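You operate a simulated robot arm through the tools that you are given. There is no shell and no other tool.

The job below is to be done with a simulated two-armed robot. You get a single attempt, and the scene is never put back.

## Task
Put the job card's ringed cylinder on the silver tip, clamp it and switch on.
Fine: ring colour as the card says under BOOSTER; swing arm over it, its black knob at TIGHT before the power goes on; amplitude and time by the card; no stroke.

The check looks at the end state, three seconds after you hand in, the way a careful person would. Anything else that was tipped, shoved, dropped, spilled or broken makes it a failure.

## Robot
Two 7-joint arms with fingered hands on one trunk that stands fixed in place. Base frame: the origin is at the foot of the trunk, x ahead of it, y to its left, z up; the work surface is at about z = 0.86. Lengths are in m, angles in degrees, forces in N, time in s.
The left shoulder is at [0.07, 0.172, 1.327], the right one opposite. Each reaches about 1.156 m from its shoulder. Payload 5 kg a hand.
The TCP of each hand is the grasp point between the finger pads, 0.043 m short of the fingertips. In the tool frame z runs along the fingers and y along their closing line. The gripper opens to 0.144 m; its body begins 0.05 m behind the TCP. The gripper is a hand of 5 fingers: y runs from the thumb to the fingers, the wrist lies at [-0.021, -0.124, -0.221] in the tool frame.
Orientation is told as [roll, pitch, yaw] about the base's x, y, z axes, in that order, counted from this pose: with the fingers straight down and the wrist toward the robot, the tool's x, y and z point along [0, 1, 0], [1, 0, 0] and [0, 0, -1] of the base frame.

## Interface
- The arms move only by the tool jog_arm. It takes "left_deltas", "right_deltas" or both (then of equal length, played together; a hand with none holds still); each is a list of rows, each a list of 2 entries, a list of its own where there are three numbers: the shift along the base's x, y, z in m, then the turn, a rotation vector about the base's x, y, z in degrees. In form: [[[dx, dy, dz], [rx, ry, rz]], ...]. A call has 1 to 20 rows; each row shifts and turns the commanded pose from where the row before left it. Each row takes 0.2 s and may step no farther than 0.05 m and 8.6 degrees from the row before; otherwise, the whole call is refused. Where a pose cannot be reached the arm comes as near as it can. A force on the tool above 90 N (or 10 N above the force at the start of the call, whichever is more), or a blocked arm, ends the call early, and 0.2 s more pass. In this call time passes only in rows, and 0.2 s behind the last. It gives the time, the measured TCP pose, the force on the tool (base axes), the opening and the grip force at its end, in the units of the frame above (readings bear some noise), with the torque about the TCP (base axes, N m) and any sound that the robot's microphone picked up.
- Cameras (640 x 400 px; columns grow to the right, rows downward): "scene" is now at [0.125, 0.0381, 1.5952]; the picture's right is [0.52, -0.86, 0.00], its down [-0.33, -0.20, -0.93] and it looks along [0.79, 0.48, -0.38] (base axes); focal length 214 px, centre (320, 200). "left" rides on the left gripper at [-0.086, -0.109, -0.168] in its tool frame; the picture's right is [-0.80, -0.28, 0.53], its down [0.54, -0.73, 0.42] and it looks along [0.27, 0.63, 0.73] (tool axes); focal length 275 px, centre (320, 200). "right" rides on the right gripper at [0.086, -0.108, -0.168] in its tool frame; the picture's right is [-0.80, 0.28, -0.53], its down [-0.54, -0.73, 0.42] and it looks along [-0.27, 0.63, 0.73] (tool axes); focal length 275 px, centre (320, 200). There is no depth. A picture from a camera that has moved, and an enlarged one, comes with that camera's place and axes in the base frame and with its lens. The place of the scene camera against the robot may be out by one fixed shift of up to 0.025 m in any direction.
- snapshot(camera): a new picture of that camera. It takes no simulated time.
- move_column(by): slides the trunk up (or, below 0, down) by that many m; the arms and the scene camera ride with it, the base frame stays. It gives what a move gives, with no picture.
- curl_fingers(index, middle, ring, little, thumb_bend, thumb_turn, hand): sets how far each is bent, from 0 (flat) to 1 (curled in); at 0.3 the hand is open as for a grip, at 0.7 the pads meet at the TCP. One left out holds its place. A second passes; each finger stops where it meets its share of the squeeze, and holds until it gets a number again. It is the only way to open and close the hand. It gives what a move gives, with no picture; readings hold the bend of each and the force on index, middle, ring, little, thumb and palm. thumb_turn goes from beside the hand (0) to across from the fingers (1), as for a grip.
- turn_head(pan, tilt): turns the head with the scene camera to pan (to the left, within 86 degrees either way) and tilt (down, from -29 to 69), counted from straight ahead of the robot. It gives what a move gives.
- enlarge(camera, box): a new picture of the part [left, top, right, bottom] of that camera's present view, enlarged. It takes no simulated time.
- finish_job(): hands the job in; it is judged then, once.

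Nothing tells you positions but the pictures and the camera data. Unless the task says otherwise, let go and move clear before handing in.

The tools are called after "Call:" by a JSON object that holds its "op" and its "data". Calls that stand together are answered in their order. jog_arm: Moves the arms, as the interface text tells. Its arguments: {"type":"object","properties":{"left_deltas":{"type":"array"},"right_deltas":{"type":"array"}},"required":[]} The other tools are called the same way: move_column (by) moves the trunk up or down; curl_fingers (index, middle, ring, little, thumb_bend, thumb_turn, hand) moves the fingers one by one; turn_head (pan, tilt) turns the head that bears the scene camera; snapshot (camera) takes a picture; enlarge (camera, box) takes an enlarged picture of a part of a camera's view; finish_job () hands the job in.

At the start:

```text
clock: 0.0
left_tcp_pos: [0.5886, 0.6161, 1.5361]
left_ee_rot: [0.0, 0.1, 0.1]
left_ft_force: [-0.3, -0.8, 0.0]
left_torque: [-0.01, 0.02, 0.0]
left_grip_width: 0.1437
left_grasp_force: 0.0
left_shape: jaw
left_bend: [0.3, 0.3, 0.3, 0.3, 0.3, 0.98]
left_finger forces: [0.0, 0.0, 0.0, 0.0, 0.0, 0.1]
right_tcp_pos: [0.7612, 0.0553, 1.5373]
right_ee_rot: [0.1, 0.0, -0.1]
right_ft_force: [0.5, -0.5, -0.7]
right_torque: [-0.02, 0.0, -0.02]
right_grip_width: 0.1436
right_grasp_force: 0.0
right_shape: jaw
right_bend: [0.3, 0.3, 0.3, 0.3, 0.3, 0.98]
right_finger forces: [0.1, 0.1, 0.0, 0.0, 0.0, 0.1]
trunk travel left (down, up): [-0.425, 0.515]
head pan, tilt (commanded): [31.1, 22.3]
```

scene: 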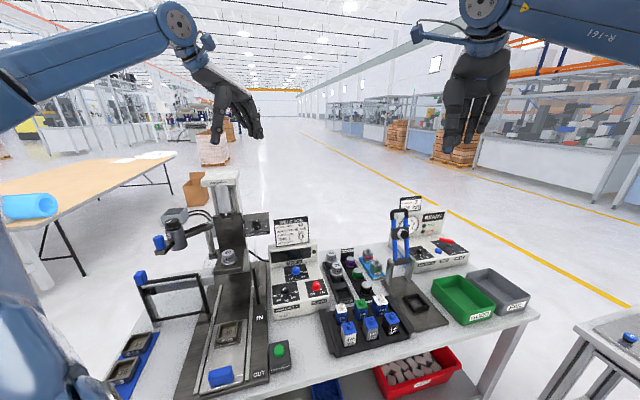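
right: 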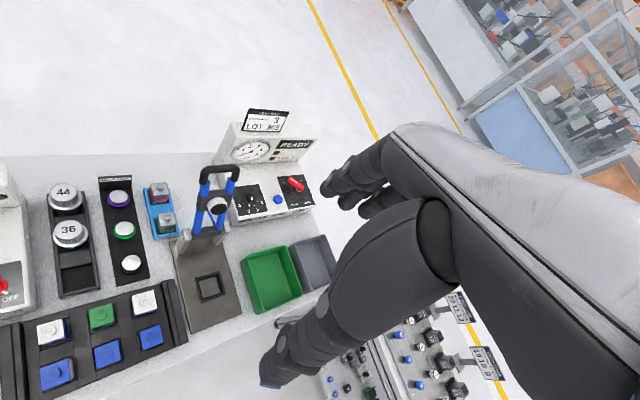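
left: 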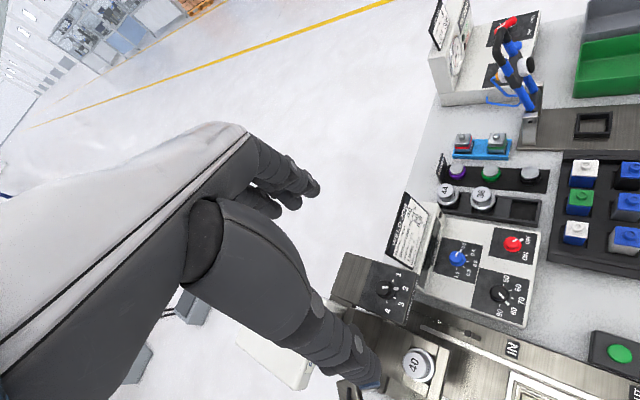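

I see a bench with an ultrasonic-welder-like station (column, sliding tray, control box with knobs), a rack of ringed cylinders and a second station with a gauge. First I'll read the job card and look closely at the fittings.

Call:
{"op": "enlarge", "data": {"camera": "scene", "box": [240, 200, 400, 300]}}

Call:
{"op": "enlarge", "data": {"camera": "left", "box": [330, 180, 550, 330]}}

Call:
{"op": "enlarge", "data": {"camera": "scene", "box": [130, 160, 290, 260]}}

Call:
{"op": "enlarge", "data": {"camera": "scene", "box": [370, 190, 490, 265]}}

Call:
{"op": "enlarge", "data": {"camera": "right", "box": [160, 90, 340, 240]}}

```text
4.00 times, centred on (320, 250) of scene
camera zoom: at [0.125, 0.0381, 1.5952], right [0.52, -0.86, 0.0], down [-0.33, -0.2, -0.93], along [0.79, 0.48, -0.38], focal length 858 px, centre (320, 0)
```

zoom: 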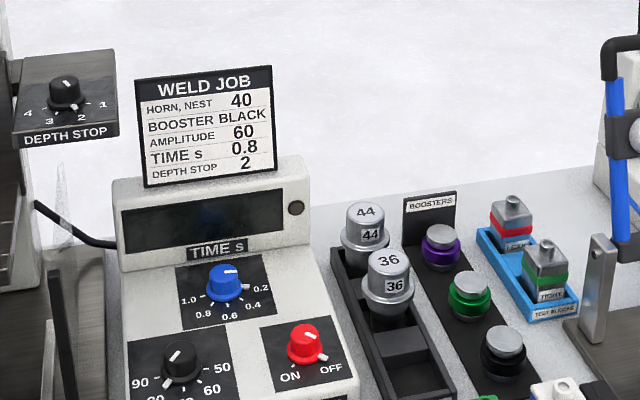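

```text
2.67 times, centred on (440, 255) of left
camera zoom: at [0.4803, 0.5311, 1.7037], right [-0.28, -0.8, -0.53], down [-0.73, 0.54, -0.42], along [0.63, 0.27, -0.73], focal length 734 px, centre (0, 53)
```

zoom: 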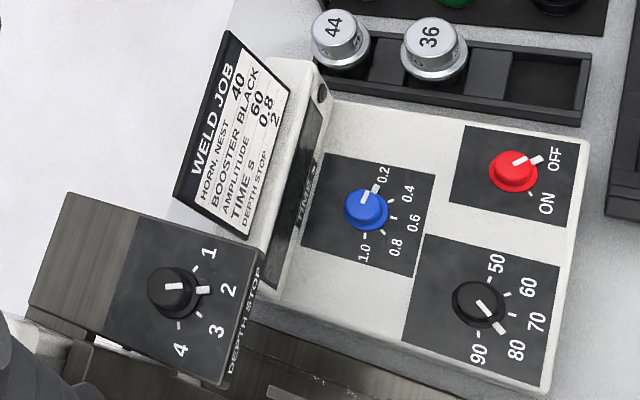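

```text
4.00 times, centred on (210, 210) of scene
camera zoom: at [0.125, 0.0381, 1.5952], right [0.52, -0.86, 0.0], down [-0.33, -0.2, -0.93], along [0.79, 0.48, -0.38], focal length 858 px, centre (760, 160)
```

zoom: 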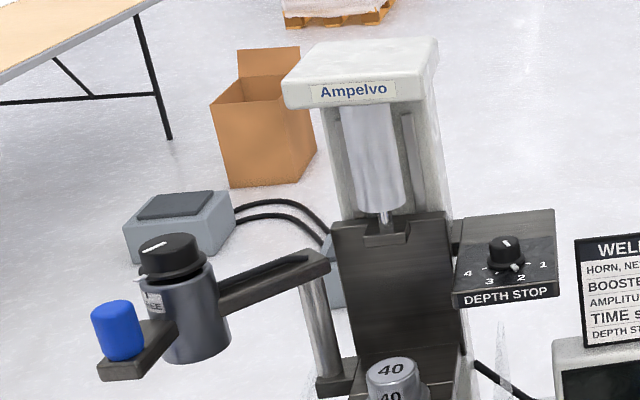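

```text
5.33 times, centred on (430, 228) of scene
camera zoom: at [0.125, 0.0381, 1.5952], right [0.52, -0.86, 0.0], down [-0.33, -0.2, -0.93], along [0.79, 0.48, -0.38], focal length 1144 px, centre (-267, 53)
```

zoom: 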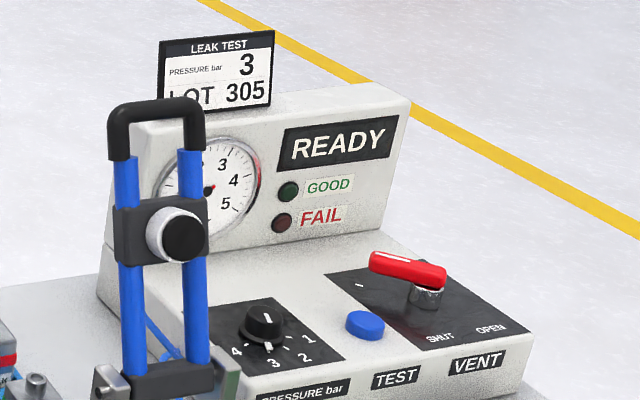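

```text
2.67 times, centred on (250, 165) of right
camera zoom: at [0.6537, 0.1411, 1.7052], right [0.28, -0.8, 0.53], down [-0.73, -0.54, -0.42], along [0.63, -0.27, -0.73], focal length 734 px, centre (507, 293)
```

zoom: 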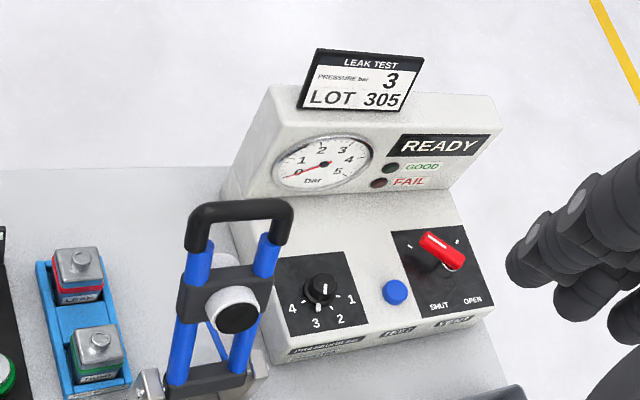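

The card reads HORN/NEST 40, BOOSTER BLACK, AMPLITUDE 60, TIME 0.8, DEPTH STOP 2. Amplitude seems near 80 and time at 0.2 now, power OFF; I'll turn the head to look closer at the press, swing arm and booster rack.

Call:
{"op": "turn_head", "data": {"pan": 35, "tilt": 40}}

Call:
{"op": "snapshot", "data": {"camera": "scene"}}

```text
clock: 0.8
left_tcp_pos: [0.5886, 0.6162, 1.536]
left_ee_rot: [0.0, 0.0, 0.0]
left_ft_force: [-0.4, -0.3, -0.3]
left_torque: [0.0, 0.02, -0.02]
left_grip_width: 0.1437
left_grasp_force: 0.1
left_shape: jaw
left_bend: [0.3, 0.3, 0.3, 0.3, 0.3, 0.98]
left_finger forces: [0.0, 0.1, 0.0, 0.1, 0.0, 0.0]
right_tcp_pos: [0.7617, 0.0551, 1.537]
right_ee_rot: [0.1, -0.1, 0.0]
right_ft_force: [-0.6, 0.0, -0.6]
right_torque: [0.01, 0.04, 0.01]
right_grip_width: 0.1435
right_grasp_force: 0.0
right_shape: jaw
right_bend: [0.3, 0.3, 0.3, 0.3, 0.3, 0.98]
right_finger forces: [0.0, 0.0, 0.0, 0.0, 0.1, 0.0]
trunk travel left (down, up): [-0.425, 0.515]
head pan, tilt (commanded): [35.0, 40.0]
```

```text
taken
camera scene: at [0.1152, 0.0389, 1.5676], right [0.57, -0.82, 0.0], down [-0.53, -0.37, -0.77], along [0.63, 0.44, -0.64], focal length 214 px, centre (320, 200)
```

scene: 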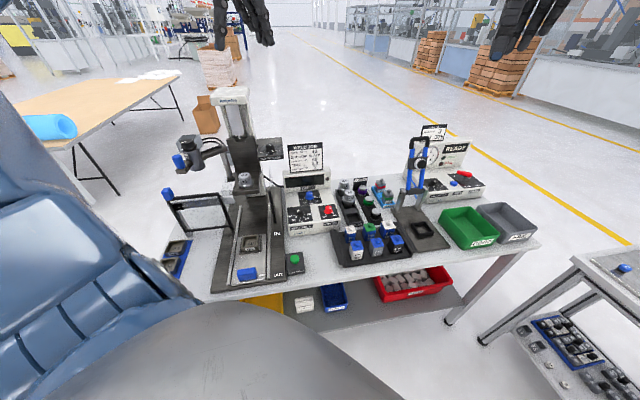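

Call:
{"op": "enlarge", "data": {"camera": "scene", "box": [150, 80, 310, 180]}}

Call:
{"op": "enlarge", "data": {"camera": "scene", "box": [190, 140, 350, 240]}}

Call:
{"op": "enlarge", "data": {"camera": "scene", "box": [320, 170, 440, 245]}}

Call:
{"op": "enlarge", "data": {"camera": "scene", "box": [160, 170, 320, 290]}}

```text
4.00 times, centred on (230, 130) of scene
camera zoom: at [0.1152, 0.0389, 1.5676], right [0.57, -0.82, 0.0], down [-0.53, -0.37, -0.77], along [0.63, 0.44, -0.64], focal length 858 px, centre (680, 480)
```

zoom: 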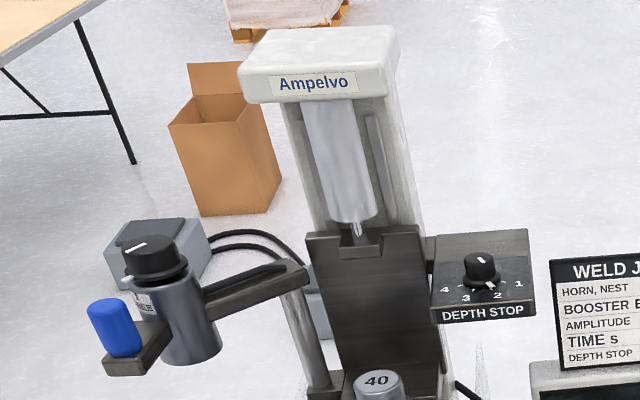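

```text
4.00 times, centred on (270, 190) of scene
camera zoom: at [0.1152, 0.0389, 1.5676], right [0.57, -0.82, 0.0], down [-0.53, -0.37, -0.77], along [0.63, 0.44, -0.64], focal length 858 px, centre (520, 240)
```

zoom: 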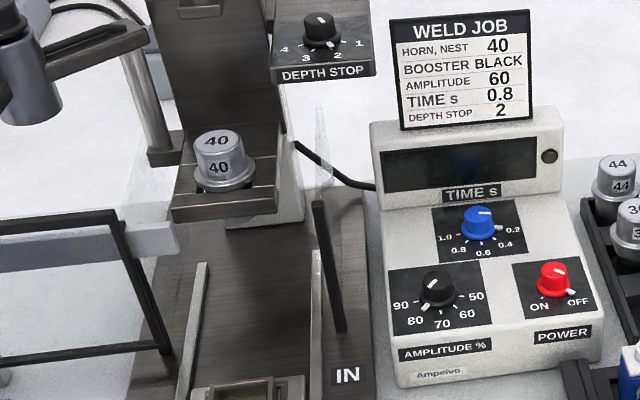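

```text
5.33 times, centred on (380, 208) of scene
camera zoom: at [0.1152, 0.0389, 1.5676], right [0.57, -0.82, 0.0], down [-0.53, -0.37, -0.77], along [0.63, 0.44, -0.64], focal length 1144 px, centre (0, 160)
```

zoom: 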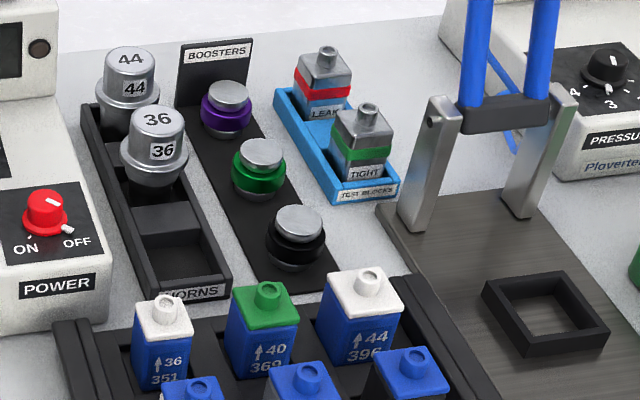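

```text
3.33 times, centred on (240, 230) of scene
camera zoom: at [0.1152, 0.0389, 1.5676], right [0.57, -0.82, 0.0], down [-0.53, -0.37, -0.77], along [0.63, 0.44, -0.64], focal length 715 px, centre (587, 100)
```

zoom: 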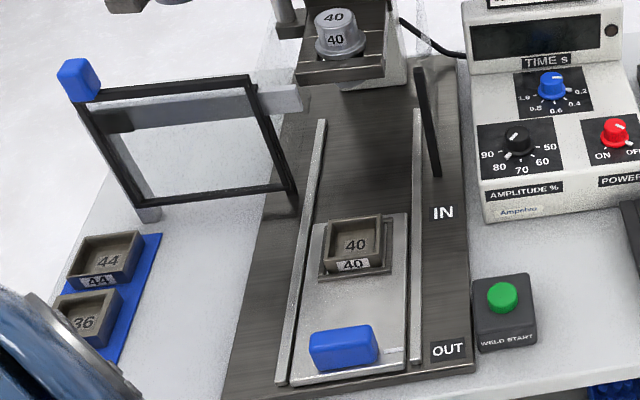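

The black booster is the nearest one in the BOOSTERS rack (about [0.83, 0.24, 0.92]), horn 40 already sits in the press shelf (about [0.53, 0.70, 1.07]), and the swing arm with the converter is parked at its left. I'll zoom in hard on each detail.

Call:
{"op": "enlarge", "data": {"camera": "scene", "box": [165, 130, 245, 180]}}

Call:
{"op": "enlarge", "data": {"camera": "scene", "box": [220, 160, 268, 205]}}

Call:
{"op": "enlarge", "data": {"camera": "scene", "box": [280, 185, 344, 235]}}

Call:
{"op": "enlarge", "data": {"camera": "scene", "box": [350, 180, 414, 230]}}

```text
8.00 times, centred on (205, 155) of scene
camera zoom: at [0.1152, 0.0389, 1.5676], right [0.57, -0.82, 0.0], down [-0.53, -0.37, -0.77], along [0.63, 0.44, -0.64], focal length 1716 px, centre (1240, 560)
```

zoom: 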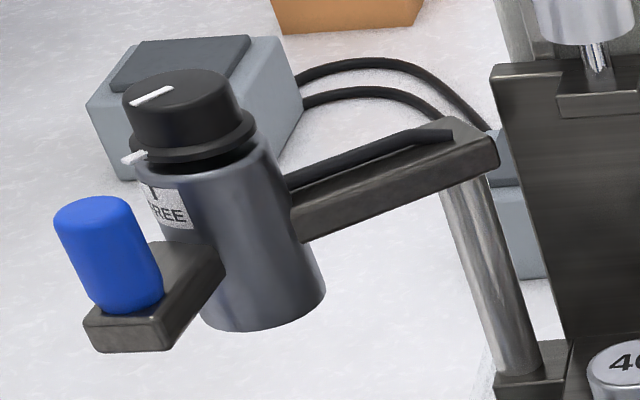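

```text
8.89 times, centred on (244, 182) of scene
camera zoom: at [0.1152, 0.0389, 1.5676], right [0.57, -0.82, 0.0], down [-0.53, -0.37, -0.77], along [0.63, 0.44, -0.64], focal length 1906 px, centre (996, 356)
```

zoom: 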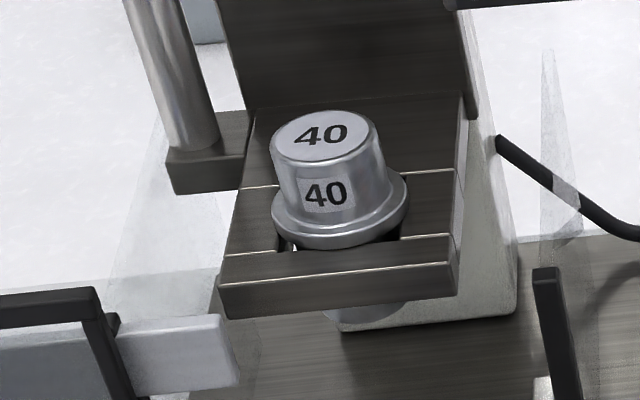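

```text
8.00 times, centred on (312, 210) of scene
camera zoom: at [0.1152, 0.0389, 1.5676], right [0.57, -0.82, 0.0], down [-0.53, -0.37, -0.77], along [0.63, 0.44, -0.64], focal length 1716 px, centre (384, 120)
```

zoom: 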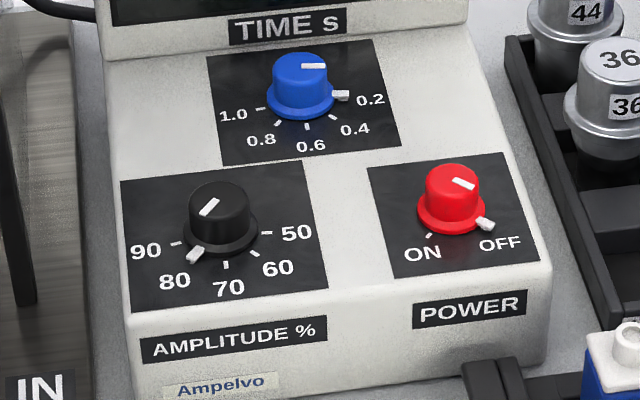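

```text
8.00 times, centred on (382, 205) of scene
camera zoom: at [0.1152, 0.0389, 1.5676], right [0.57, -0.82, 0.0], down [-0.53, -0.37, -0.77], along [0.63, 0.44, -0.64], focal length 1716 px, centre (-176, 160)
```

zoom: 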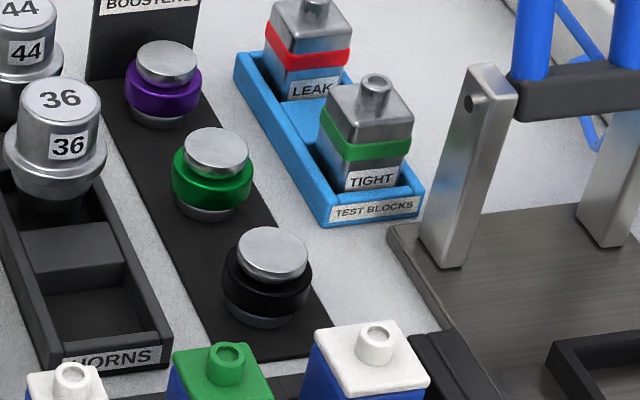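

Settings now: TIME at 0.2 (needs 0.8, clockwise), AMPLITUDE at 80 (needs 60, anticlockwise), POWER OFF; the converter knob is at FREE. I'll bring the left hand into view above the control box to see the hand's geometry and look at the panel through the wrist camera.

Call:
{"op": "jog_arm", "data": {"left_deltas": [[[-0.02, -0.025, -0.02], [0, 0, 0]], [[-0.015, -0.03, -0.02], [0, 0, 0]], [[-0.015, -0.03, -0.02], [0, 0, 0]], [[-0.01, -0.03, -0.025], [0, 0, 0]], [[-0.01, -0.03, -0.025], [0, 0, 0]], [[0, -0.03, -0.025], [0, 0, 0]], [[0, -0.02, -0.025], [0, 0, 0]]]}}

Call:
{"op": "snapshot", "data": {"camera": "scene"}}

Call:
{"op": "snapshot", "data": {"camera": "left"}}

```text
clock: 2.4
left_tcp_pos: [0.5198, 0.4199, 1.3775]
left_ee_rot: [0.0, 0.0, 0.0]
left_ft_force: [-0.3, 0.7, -0.9]
left_torque: [-0.01, 0.03, 0.04]
left_grip_width: 0.1436
left_grasp_force: 0.0
left_shape: jaw
left_bend: [0.3, 0.3, 0.3, 0.3, 0.3, 0.98]
left_finger forces: [0.1, 0.0, 0.1, 0.1, 0.0, 0.0]
right_tcp_pos: [0.7633, 0.0546, 1.5365]
right_ee_rot: [0.0, 0.2, 0.1]
right_ft_force: [0.4, 0.0, -0.4]
right_torque: [0.0, -0.01, -0.01]
right_grip_width: 0.1436
right_grasp_force: 0.0
right_shape: jaw
right_bend: [0.3, 0.3, 0.3, 0.3, 0.3, 0.98]
right_finger forces: [0.0, 0.0, 0.0, 0.0, 0.0, 0.0]
trunk travel left (down, up): [-0.425, 0.515]
head pan, tilt (commanded): [35.0, 40.0]
```

```text
taken
camera scene: at [0.1158, 0.0385, 1.5676], right [0.57, -0.82, 0.0], down [-0.53, -0.37, -0.77], along [0.63, 0.44, -0.64], focal length 214 px, centre (320, 200)
```

scene: 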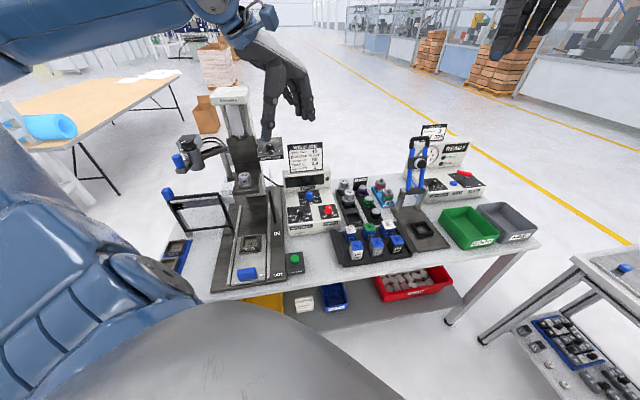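

```text
taken
camera left: at [0.411, 0.3359, 1.5442], right [-0.28, -0.8, -0.53], down [-0.73, 0.54, -0.42], along [0.63, 0.27, -0.73], focal length 275 px, centre (320, 200)
```

left: 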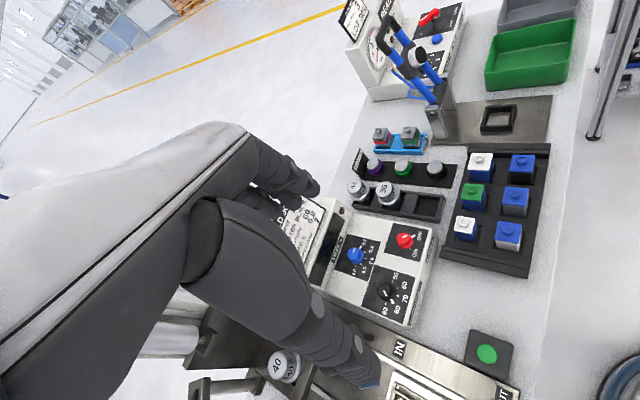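

Call:
{"op": "enlarge", "data": {"camera": "scene", "box": [200, 20, 360, 150]}}

Call:
{"op": "enlarge", "data": {"camera": "left", "box": [280, 180, 460, 340]}}

```text
3.08 times, centred on (280, 85) of scene
camera zoom: at [0.1158, 0.0385, 1.5676], right [0.57, -0.82, 0.0], down [-0.53, -0.37, -0.77], along [0.63, 0.44, -0.64], focal length 660 px, centre (443, 554)
```

zoom: 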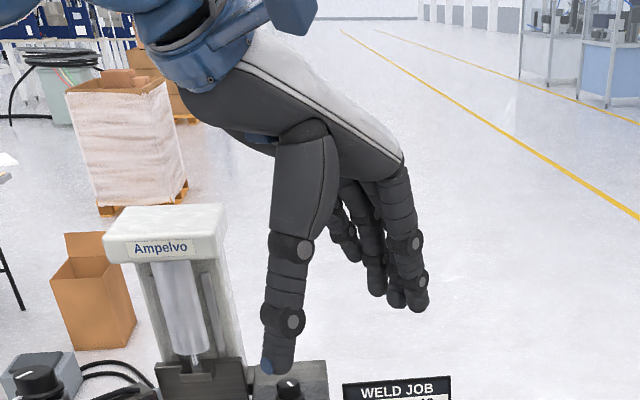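

```text
2.50 times, centred on (370, 260) of left
camera zoom: at [0.411, 0.3359, 1.5442], right [-0.28, -0.8, -0.53], down [-0.73, 0.54, -0.42], along [0.63, 0.27, -0.73], focal length 688 px, centre (195, 50)
```

zoom: 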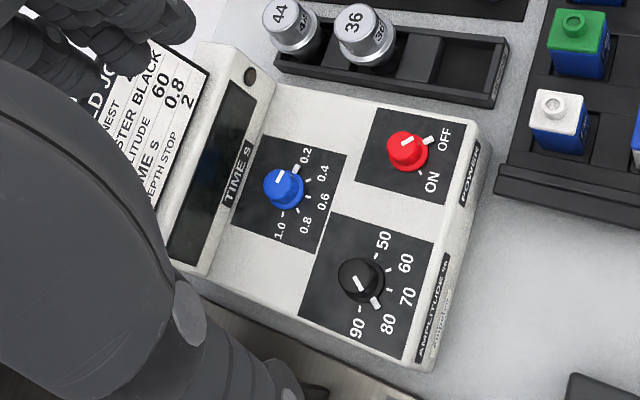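

The hand is fully visible. I'll test-close the fingers in the air to learn where the tips come together relative to the TCP.

Call:
{"op": "curl_fingers", "data": {"hand": "left", "index": 0.6, "middle": 0.6, "ring": 0.6, "little": 0.6, "thumb_bend": 0.6, "thumb_turn": 1.0}}

Call:
{"op": "enlarge", "data": {"camera": "scene", "box": [220, 60, 340, 150]}}

Call:
{"op": "snapshot", "data": {"camera": "left"}}

Call:
{"op": "snapshot", "data": {"camera": "right"}}

```text
clock: 3.4
left_tcp_pos: [0.5193, 0.4216, 1.3774]
left_ee_rot: [0.0, 0.0, -0.1]
left_ft_force: [0.2, 0.3, 0.0]
left_torque: [0.02, -0.01, 0.03]
left_grip_width: 0.043
left_grasp_force: 0.0
left_shape: fingers
left_bend: [0.6, 0.6, 0.6, 0.6, 0.6, 1.0]
left_finger forces: [0.1, 0.1, 0.1, 0.1, 0.0, 0.1]
right_tcp_pos: [0.7622, 0.0555, 1.537]
right_ee_rot: [0.0, 0.0, 0.0]
right_ft_force: [1.0, 0.5, -0.2]
right_torque: [-0.04, -0.05, 0.01]
right_grip_width: 0.144
right_grasp_force: 0.0
right_shape: jaw
right_bend: [0.3, 0.3, 0.3, 0.3, 0.3, 0.98]
right_finger forces: [0.0, 0.0, 0.0, 0.0, 0.1, 0.0]
trunk travel left (down, up): [-0.425, 0.515]
head pan, tilt (commanded): [35.0, 40.0]
```

```text
4.44 times, centred on (280, 105) of scene
camera zoom: at [0.1151, 0.0388, 1.5676], right [0.57, -0.82, 0.0], down [-0.53, -0.37, -0.77], along [0.63, 0.44, -0.64], focal length 953 px, centre (498, 622)
```

zoom: 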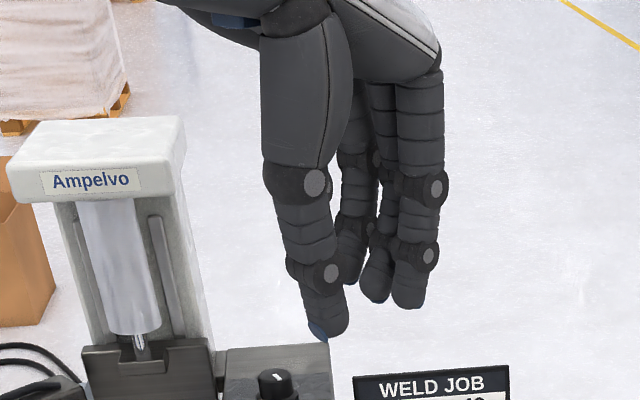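

```text
taken
camera left: at [0.4105, 0.3365, 1.5445], right [-0.28, -0.8, -0.53], down [-0.73, 0.54, -0.42], along [0.63, 0.27, -0.73], focal length 275 px, centre (320, 200)
```

left: 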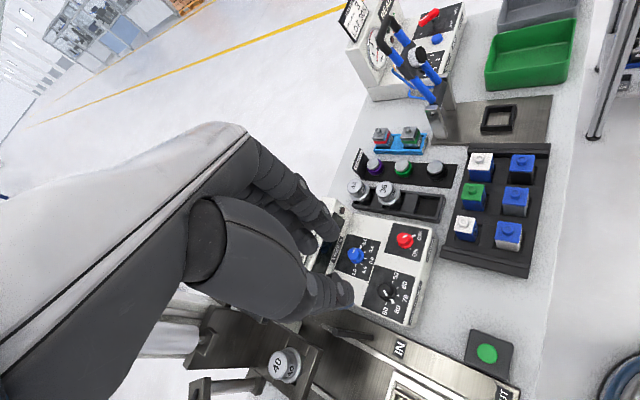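

```text
taken
camera right: at [0.6536, 0.1409, 1.7053], right [0.28, -0.8, 0.53], down [-0.73, -0.54, -0.42], along [0.63, -0.27, -0.73], focal length 275 px, centre (320, 200)
```

right: 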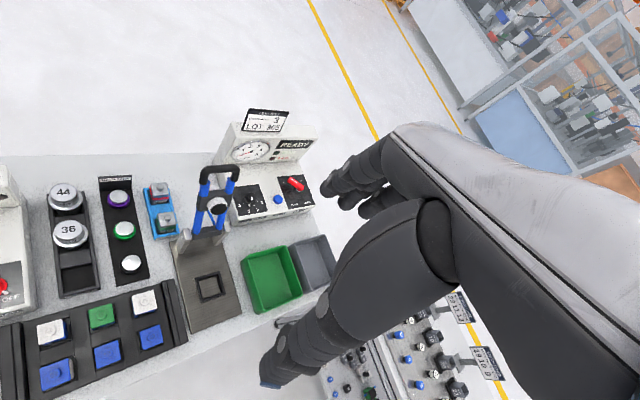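

Call:
{"op": "enlarge", "data": {"camera": "left", "box": [240, 160, 400, 320]}}

Call:
{"op": "enlarge", "data": {"camera": "right", "box": [0, 130, 200, 330]}}

```text
2.50 times, centred on (320, 240) of left
camera zoom: at [0.4105, 0.3365, 1.5445], right [-0.28, -0.8, -0.53], down [-0.73, 0.54, -0.42], along [0.63, 0.27, -0.73], focal length 688 px, centre (320, 100)
```

zoom: 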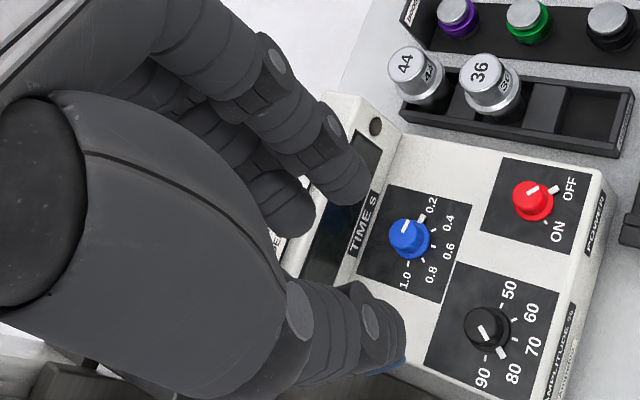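

```text
2.00 times, centred on (100, 230) of right
camera zoom: at [0.6536, 0.1409, 1.7053], right [0.28, -0.8, 0.53], down [-0.73, -0.54, -0.42], along [0.63, -0.27, -0.73], focal length 551 px, centre (760, 140)
```

zoom: 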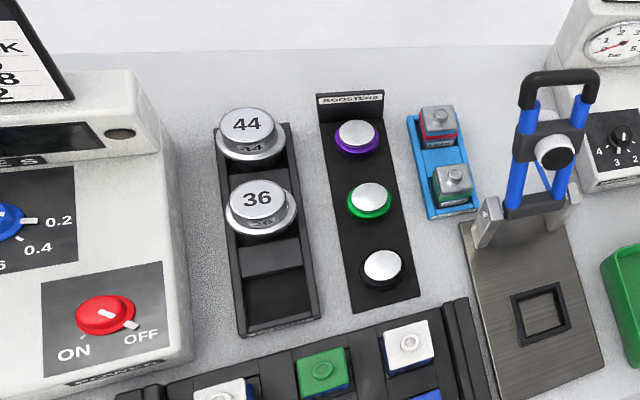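

The thumb pinches opposite index and middle, tips about 4–5 cm past the TCP. I'll test a three-finger pinch shape with ring and little curled away, which suits the small knobs.

Call:
{"op": "curl_fingers", "data": {"hand": "left", "index": 0.5, "middle": 0.5, "ring": 1.0, "little": 1.0, "thumb_bend": 0.5, "thumb_turn": 1.0}}

Call:
{"op": "enlarge", "data": {"camera": "scene", "box": [220, 60, 340, 150]}}

Call:
{"op": "enlarge", "data": {"camera": "left", "box": [240, 160, 400, 320]}}

```text
clock: 4.4
left_tcp_pos: [0.52, 0.4219, 1.3767]
left_ee_rot: [0.1, 0.0, 0.0]
left_ft_force: [-0.1, -0.3, 0.2]
left_torque: [-0.05, 0.02, -0.01]
left_grip_width: 0.0778
left_grasp_force: 0.0
left_shape: fingers
left_bend: [0.5, 0.5, 1.0, 1.0, 0.5, 1.0]
left_finger forces: [0.0, 0.1, 0.0, 0.1, 0.0, 0.0]
right_tcp_pos: [0.7613, 0.0544, 1.5373]
right_ee_rot: [-0.1, 0.0, 0.0]
right_ft_force: [0.1, -0.5, -0.2]
right_torque: [0.0, 0.01, 0.0]
right_grip_width: 0.1436
right_grasp_force: 0.1
right_shape: jaw
right_bend: [0.3, 0.3, 0.3, 0.3, 0.3, 0.98]
right_finger forces: [0.0, 0.0, 0.1, 0.0, 0.1, 0.1]
trunk travel left (down, up): [-0.425, 0.515]
head pan, tilt (commanded): [35.0, 40.0]
```

```text
4.44 times, centred on (280, 105) of scene
camera zoom: at [0.1151, 0.0389, 1.5676], right [0.57, -0.82, 0.0], down [-0.53, -0.37, -0.77], along [0.63, 0.44, -0.64], focal length 953 px, centre (498, 622)
```

zoom: 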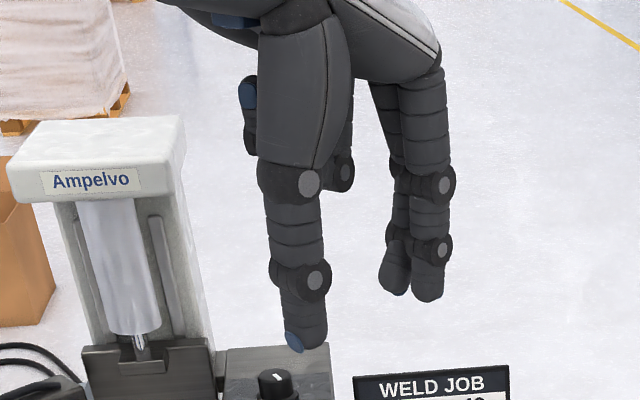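

```text
2.50 times, centred on (320, 240) of left
camera zoom: at [0.4105, 0.3366, 1.5444], right [-0.28, -0.8, -0.53], down [-0.73, 0.54, -0.42], along [0.63, 0.27, -0.73], focal length 688 px, centre (320, 100)
```

zoom: 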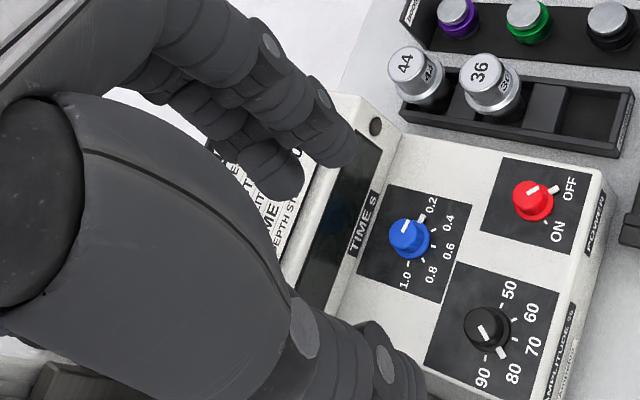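

The curled fingers stay well clear. Now I'll lower the open pinch over the amplitude knob (about [0.59, 0.48, 0.98]) and look again from close by.

Call:
{"op": "jog_arm", "data": {"left_deltas": [[[0.011, 0.0093, -0.04], [0, 0, 0]], [[0.011, 0.0093, -0.04], [0, 0, 0]], [[0.011, 0.0093, -0.04], [0, 0, 0]], [[0.011, 0.0093, -0.04], [0, 0, 0]], [[0.011, 0.0093, -0.04], [0, 0, 0]], [[0.011, 0.0093, -0.03], [0, 0, 0]]]}}

Call:
{"op": "snapshot", "data": {"camera": "left"}}

Call:
{"op": "enlarge", "data": {"camera": "left", "box": [260, 140, 460, 300]}}

Call:
{"op": "enlarge", "data": {"camera": "scene", "box": [240, 150, 360, 240]}}

```text
clock: 5.8
left_tcp_pos: [0.5847, 0.4783, 1.1446]
left_ee_rot: [0.0, 0.0, 0.0]
left_ft_force: [1.1, 0.0, -0.4]
left_torque: [-0.01, 0.01, -0.02]
left_grip_width: 0.0778
left_grasp_force: 0.0
left_shape: fingers
left_bend: [0.5, 0.5, 1.0, 1.0, 0.5, 1.0]
left_finger forces: [0.1, 0.0, 0.0, 0.0, 0.0, 0.0]
right_tcp_pos: [0.7627, 0.0558, 1.5367]
right_ee_rot: [0.0, 0.1, 0.0]
right_ft_force: [0.2, 1.2, 0.3]
right_torque: [-0.03, 0.02, -0.01]
right_grip_width: 0.1436
right_grasp_force: 0.1
right_shape: jaw
right_bend: [0.3, 0.3, 0.3, 0.3, 0.3, 0.98]
right_finger forces: [0.0, 0.0, 0.1, 0.0, 0.1, 0.0]
trunk travel left (down, up): [-0.425, 0.515]
head pan, tilt (commanded): [35.0, 40.0]
```

```text
taken
camera left: at [0.4776, 0.3917, 1.313], right [-0.28, -0.8, -0.53], down [-0.73, 0.54, -0.42], along [0.63, 0.27, -0.73], focal length 275 px, centre (320, 200)
```

left: 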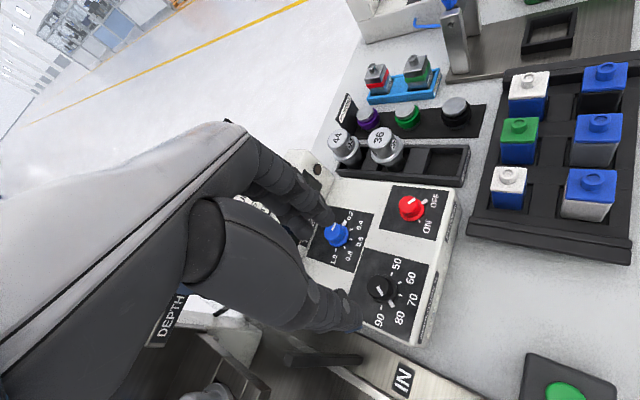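

```text
2.50 times, centred on (360, 220) of left
camera zoom: at [0.4776, 0.3917, 1.313], right [-0.28, -0.8, -0.53], down [-0.73, 0.54, -0.42], along [0.63, 0.27, -0.73], focal length 688 px, centre (220, 150)
```

zoom: 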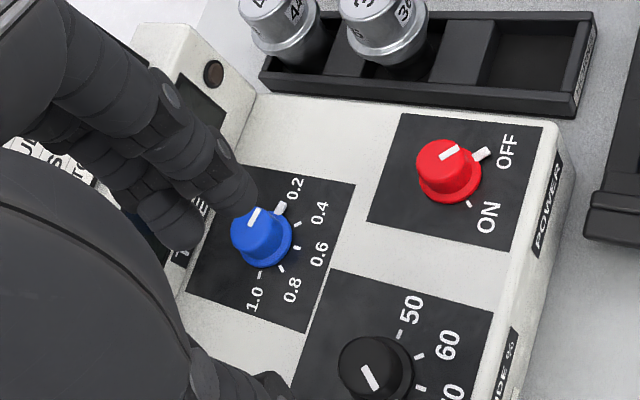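

```text
4.44 times, centred on (300, 195) of scene
camera zoom: at [0.1161, 0.0397, 1.5675], right [0.57, -0.82, 0.0], down [-0.53, -0.37, -0.77], along [0.63, 0.44, -0.64], focal length 953 px, centre (409, 222)
```

zoom: 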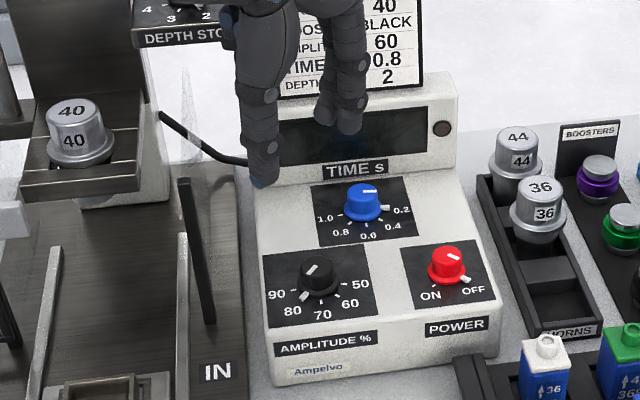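

Close view: amplitude cap about [0.589, 0.481, 0.985], time cap [0.689, 0.502, 1.00], power cap [0.669, 0.391, 0.983]; the panel slopes about 10° toward me. I'll tilt the hand to match the knob axis and come down just above the amplitude knob.

Call:
{"op": "jog_arm", "data": {"left_deltas": [[[0.003, -0.001, -0.02], [3.3, -3.7, 0]], [[0.003, -0.001, -0.03], [3.3, -3.7, 0]], [[0.003, -0.001, -0.03], [0, 0, 0]], [[0.002, 0, -0.025], [0, 0, 0]]]}}

Call:
{"op": "enlarge", "data": {"camera": "left", "box": [260, 160, 460, 320]}}

Call:
{"op": "enlarge", "data": {"camera": "scene", "box": [250, 160, 346, 232]}}

```text
clock: 6.8
left_tcp_pos: [0.5963, 0.4744, 1.0408]
left_ee_rot: [6.6, -7.4, -0.5]
left_ft_force: [-0.2, -0.6, -1.3]
left_torque: [0.0, 0.0, 0.01]
left_grip_width: 0.078
left_grasp_force: 0.0
left_shape: fingers
left_bend: [0.5, 0.5, 1.0, 1.0, 0.5, 1.0]
left_finger forces: [0.0, 0.0, 0.0, 0.0, 0.1, 0.0]
right_tcp_pos: [0.7622, 0.056, 1.5369]
right_ee_rot: [0.0, 0.0, 0.2]
right_ft_force: [0.3, -0.9, 0.6]
right_torque: [0.02, 0.04, 0.02]
right_grip_width: 0.1435
right_grasp_force: 0.1
right_shape: jaw
right_bend: [0.3, 0.3, 0.3, 0.3, 0.3, 0.98]
right_finger forces: [0.0, 0.0, 0.0, 0.0, 0.1, 0.0]
trunk travel left (down, up): [-0.425, 0.515]
head pan, tilt (commanded): [35.0, 40.0]
```

```text
2.50 times, centred on (360, 240) of left
camera zoom: at [0.4678, 0.371, 1.1821], right [-0.21, -0.73, -0.65], down [-0.67, 0.59, -0.45], along [0.71, 0.34, -0.61], focal length 688 px, centre (220, 100)
```

zoom: 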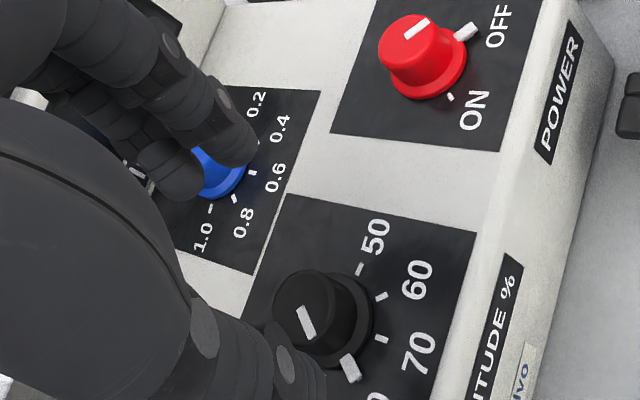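

```text
5.56 times, centred on (298, 196) of scene
camera zoom: at [0.1156, 0.0393, 1.5676], right [0.57, -0.82, 0.0], down [-0.53, -0.37, -0.77], along [0.63, 0.44, -0.64], focal length 1192 px, centre (442, 222)
```

zoom: 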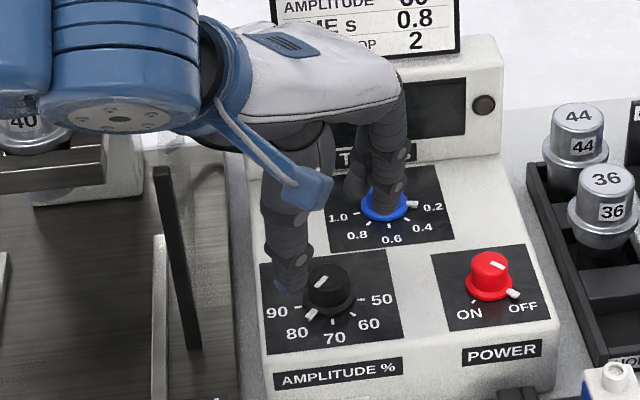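

The knob sits slightly toward the thumb side of the pinch axis. I'll correct a few millimetres and descend another 2.5 cm along the knob axis, then re-check.

Call:
{"op": "jog_arm", "data": {"left_deltas": [[[-0.006, -0.005, 0], [0, 0, 0]], [[0.0033, 0.0029, -0.0246], [0, 0, 0]]]}}

Call:
{"op": "enlarge", "data": {"camera": "left", "box": [260, 180, 420, 308]}}

Call:
{"op": "enlarge", "data": {"camera": "scene", "box": [260, 180, 340, 230]}}

```text
clock: 7.4
left_tcp_pos: [0.5941, 0.4736, 1.0168]
left_ee_rot: [6.6, -7.5, -0.4]
left_ft_force: [-0.3, 0.3, -0.9]
left_torque: [-0.05, 0.01, -0.02]
left_grip_width: 0.0779
left_grasp_force: 0.0
left_shape: fingers
left_bend: [0.5, 0.5, 1.0, 1.0, 0.5, 1.0]
left_finger forces: [0.1, 0.0, 0.0, 0.0, 0.0, 0.1]
right_tcp_pos: [0.7624, 0.0551, 1.5372]
right_ee_rot: [-0.1, 0.0, 0.1]
right_ft_force: [0.6, 0.6, -0.5]
right_torque: [-0.01, 0.03, -0.03]
right_grip_width: 0.1437
right_grasp_force: 0.1
right_shape: jaw
right_bend: [0.3, 0.3, 0.3, 0.3, 0.3, 0.98]
right_finger forces: [0.0, 0.0, 0.0, 0.0, 0.0, 0.1]
trunk travel left (down, up): [-0.425, 0.515]
head pan, tilt (commanded): [35.0, 40.0]
```

```text
3.12 times, centred on (340, 244) of left
camera zoom: at [0.4657, 0.3697, 1.1573], right [-0.21, -0.73, -0.65], down [-0.67, 0.59, -0.45], along [0.71, 0.34, -0.61], focal length 860 px, centre (258, 62)
```

zoom: 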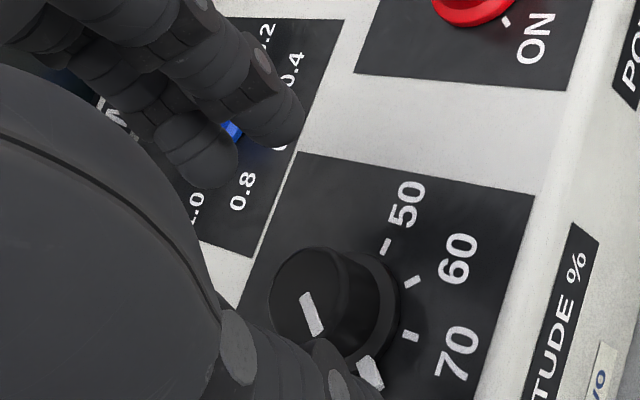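

```text
8.00 times, centred on (300, 205) of scene
camera zoom: at [0.1163, 0.04, 1.5675], right [0.57, -0.82, 0.0], down [-0.53, -0.37, -0.77], along [0.63, 0.44, -0.64], focal length 1716 px, centre (480, 160)
```

zoom: 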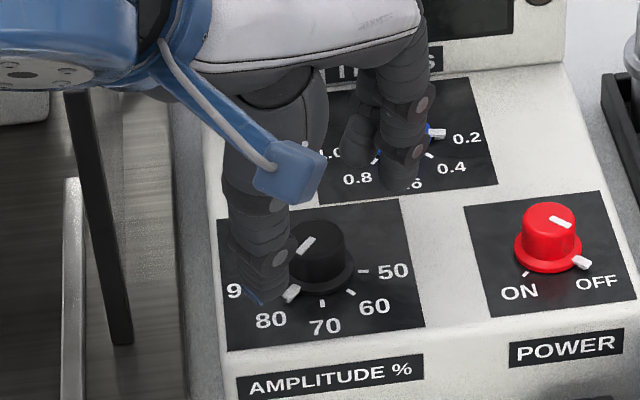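

Call:
{"op": "jog_arm", "data": {"left_deltas": [[[0.002, 0.0017, -0.0148], [0, 0, 0]]]}}

Call:
{"op": "enlarge", "data": {"camera": "left", "box": [260, 180, 420, 308]}}

Call:
{"op": "enlarge", "data": {"camera": "scene", "box": [260, 180, 340, 230]}}

```text
clock: 7.8
left_tcp_pos: [0.5935, 0.4733, 1.0013]
left_ee_rot: [6.6, -7.3, -0.5]
left_ft_force: [0.0, -0.2, -0.2]
left_torque: [-0.03, 0.04, 0.04]
left_grip_width: 0.0777
left_grasp_force: 0.1
left_shape: fingers
left_bend: [0.5, 0.5, 1.0, 1.0, 0.5, 1.0]
left_finger forces: [0.0, 0.0, 0.0, 0.0, 0.1, 0.0]
right_tcp_pos: [0.7613, 0.0549, 1.5373]
right_ee_rot: [0.0, 0.0, 0.0]
right_ft_force: [-0.9, -0.2, -0.8]
right_torque: [0.0, 0.04, 0.01]
right_grip_width: 0.1434
right_grasp_force: 0.0
right_shape: jaw
right_bend: [0.3, 0.3, 0.3, 0.3, 0.3, 0.98]
right_finger forces: [0.0, 0.0, 0.0, 0.0, 0.0, 0.0]
trunk travel left (down, up): [-0.425, 0.515]
head pan, tilt (commanded): [35.0, 40.0]
```

```text
3.12 times, centred on (340, 244) of left
camera zoom: at [0.4665, 0.3706, 1.1426], right [-0.21, -0.73, -0.65], down [-0.67, 0.59, -0.45], along [0.71, 0.34, -0.61], focal length 860 px, centre (258, 62)
```

zoom: 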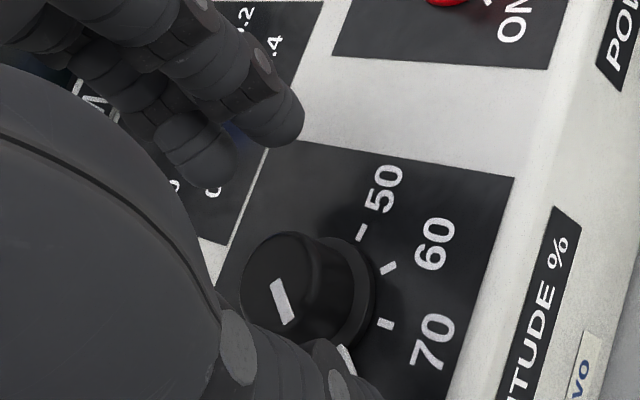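

```text
8.00 times, centred on (300, 205) of scene
camera zoom: at [0.1152, 0.0389, 1.5676], right [0.57, -0.82, 0.0], down [-0.53, -0.37, -0.77], along [0.63, 0.44, -0.64], focal length 1716 px, centre (480, 160)
```

zoom: 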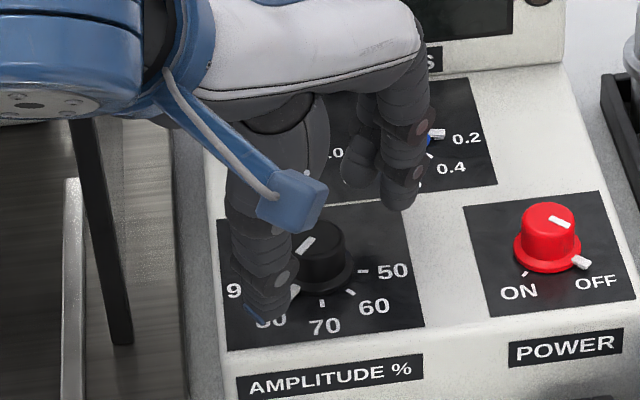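

Call:
{"op": "jog_arm", "data": {"left_deltas": [[[0.0023, 0.0031, -0.0177], [0, 0, 0]]]}}

Call:
{"op": "curl_fingers", "data": {"hand": "left", "index": 0.59, "middle": 0.59, "thumb_bend": 0.59}}

Call:
{"op": "enlarge", "data": {"camera": "left", "box": [260, 180, 420, 308]}}

Call:
{"op": "enlarge", "data": {"camera": "scene", "box": [260, 180, 340, 230]}}

```text
clock: 8.2
left_tcp_pos: [0.5982, 0.4734, 0.9894]
left_ee_rot: [6.7, -7.7, -0.5]
left_ft_force: [0.5, -2.5, 19.3]
left_torque: [-0.05, 0.9, 0.1]
left_grip_width: 0.0786
left_grasp_force: 9.1
left_shape: fingers
left_bend: [0.5, 0.5, 1.0, 1.0, 0.5, 1.0]
left_finger forces: [0.0, 0.0, 0.1, 0.0, 18.5, 0.0]
right_tcp_pos: [0.76, 0.0523, 1.5386]
right_ee_rot: [0.1, 0.0, 0.0]
right_ft_force: [-0.5, -1.1, 0.3]
right_torque: [0.01, -0.02, -0.04]
right_grip_width: 0.1439
right_grasp_force: 0.1
right_shape: jaw
right_bend: [0.3, 0.3, 0.3, 0.3, 0.3, 0.98]
right_finger forces: [0.0, 0.0, 0.0, 0.0, 0.0, 0.0]
trunk travel left (down, up): [-0.425, 0.515]
head pan, tilt (commanded): [35.0, 40.0]
```

```text
clock: 9.2
left_tcp_pos: [0.596, 0.4763, 0.9873]
left_ee_rot: [6.6, -7.6, -0.6]
left_ft_force: [-8.5, -3.2, 31.1]
left_torque: [-0.06, 1.72, 0.19]
left_grip_width: 0.0566
left_grasp_force: 15.4
left_shape: fingers
left_bend: [0.59, 0.59, 1.0, 1.0, 0.55, 1.0]
left_finger forces: [0.0, 0.0, 0.1, 0.0, 30.4, 0.0]
right_tcp_pos: [0.7575, 0.0522, 1.5398]
right_ee_rot: [0.0, -0.1, 0.0]
right_ft_force: [-0.4, -0.3, -1.0]
right_torque: [0.0, 0.01, -0.01]
right_grip_width: 0.1436
right_grasp_force: 0.0
right_shape: jaw
right_bend: [0.3, 0.3, 0.3, 0.3, 0.3, 0.98]
right_finger forces: [0.0, 0.0, 0.1, 0.1, 0.0, 0.1]
trunk travel left (down, up): [-0.425, 0.515]
head pan, tilt (commanded): [35.0, 40.0]
```

```text
3.12 times, centred on (340, 244) of left
camera zoom: at [0.4668, 0.3716, 1.1281], right [-0.21, -0.73, -0.66], down [-0.67, 0.59, -0.45], along [0.72, 0.35, -0.61], focal length 860 px, centre (258, 62)
```

zoom: 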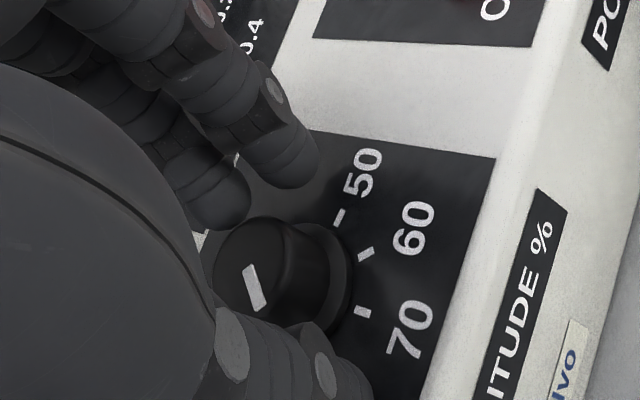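

```text
8.00 times, centred on (300, 205) of scene
camera zoom: at [0.1116, 0.0363, 1.5681], right [0.57, -0.82, 0.0], down [-0.52, -0.37, -0.77], along [0.63, 0.44, -0.64], focal length 1716 px, centre (480, 160)
```

zoom: 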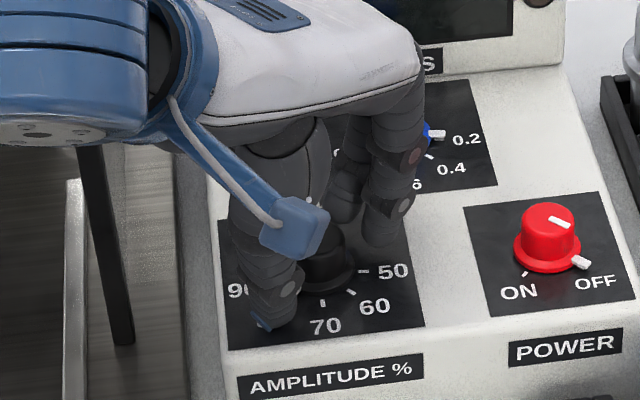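

The thumb tip touched the panel, so I'm too deep. I'll back up about 1.2 cm along the axis and then close the pinch.

Call:
{"op": "jog_arm", "data": {"left_deltas": [[[-0.0016, -0.0014, 0.0118], [0, 0, 0]]]}}

Call:
{"op": "curl_fingers", "data": {"hand": "left", "index": 0.62, "middle": 0.62, "thumb_bend": 0.62}}

Call:
{"op": "enlarge", "data": {"camera": "left", "box": [260, 180, 420, 308]}}

Call:
{"op": "enlarge", "data": {"camera": "scene", "box": [260, 180, 340, 230]}}

```text
clock: 9.6
left_tcp_pos: [0.5964, 0.4765, 0.9925]
left_ee_rot: [6.7, -7.1, -0.4]
left_ft_force: [0.2, 0.1, 0.1]
left_torque: [-0.03, -0.03, 0.01]
left_grip_width: 0.0467
left_grasp_force: 0.1
left_shape: fingers
left_bend: [0.59, 0.59, 1.0, 1.0, 0.59, 1.0]
left_finger forces: [0.1, 0.0, 0.0, 0.0, 0.0, 0.1]
right_tcp_pos: [0.7644, 0.0567, 1.5351]
right_ee_rot: [-0.1, 0.1, 0.0]
right_ft_force: [0.5, 0.8, 0.6]
right_torque: [-0.03, 0.03, 0.03]
right_grip_width: 0.1434
right_grasp_force: 0.2
right_shape: jaw
right_bend: [0.3, 0.3, 0.3, 0.3, 0.3, 0.98]
right_finger forces: [0.0, 0.0, 0.0, 0.0, 0.0, 0.1]
trunk travel left (down, up): [-0.425, 0.515]
head pan, tilt (commanded): [35.0, 40.0]
```

```text
clock: 10.6
left_tcp_pos: [0.5957, 0.4759, 0.9956]
left_ee_rot: [6.6, -7.5, -0.5]
left_ft_force: [0.1, 0.7, -0.3]
left_torque: [-0.03, 0.0, 0.01]
left_grip_width: 0.0361
left_grasp_force: 0.1
left_shape: fingers
left_bend: [0.62, 0.62, 1.0, 1.0, 0.62, 1.0]
left_finger forces: [0.1, 0.1, 0.0, 0.1, 0.0, 0.0]
right_tcp_pos: [0.7609, 0.0557, 1.5371]
right_ee_rot: [0.1, -0.1, 0.1]
right_ft_force: [0.2, -0.6, 0.2]
right_torque: [0.03, 0.02, 0.02]
right_grip_width: 0.1437
right_grasp_force: 0.0
right_shape: jaw
right_bend: [0.3, 0.3, 0.3, 0.3, 0.3, 0.98]
right_finger forces: [0.1, 0.0, 0.0, 0.0, 0.0, 0.1]
trunk travel left (down, up): [-0.425, 0.515]
head pan, tilt (commanded): [35.0, 40.0]
```

```text
3.12 times, centred on (340, 244) of left
camera zoom: at [0.4674, 0.3723, 1.1375], right [-0.21, -0.73, -0.65], down [-0.67, 0.59, -0.45], along [0.71, 0.34, -0.61], focal length 860 px, centre (258, 62)
```

zoom: 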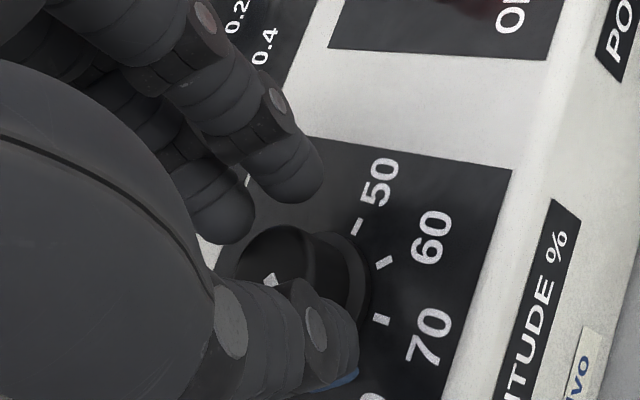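

```text
8.00 times, centred on (300, 205) of scene
camera zoom: at [0.1152, 0.0389, 1.5676], right [0.57, -0.82, 0.0], down [-0.53, -0.37, -0.77], along [0.63, 0.44, -0.64], focal length 1716 px, centre (480, 160)
```

zoom: 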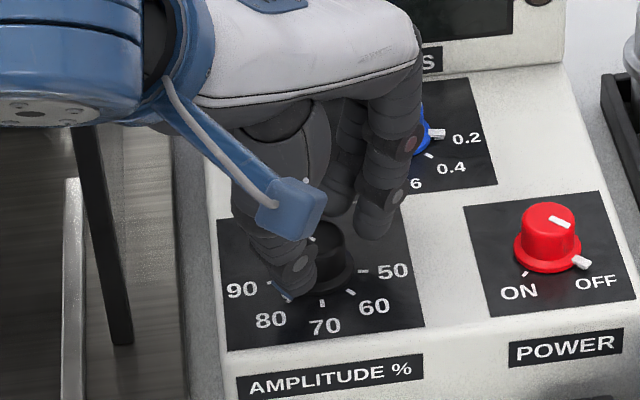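

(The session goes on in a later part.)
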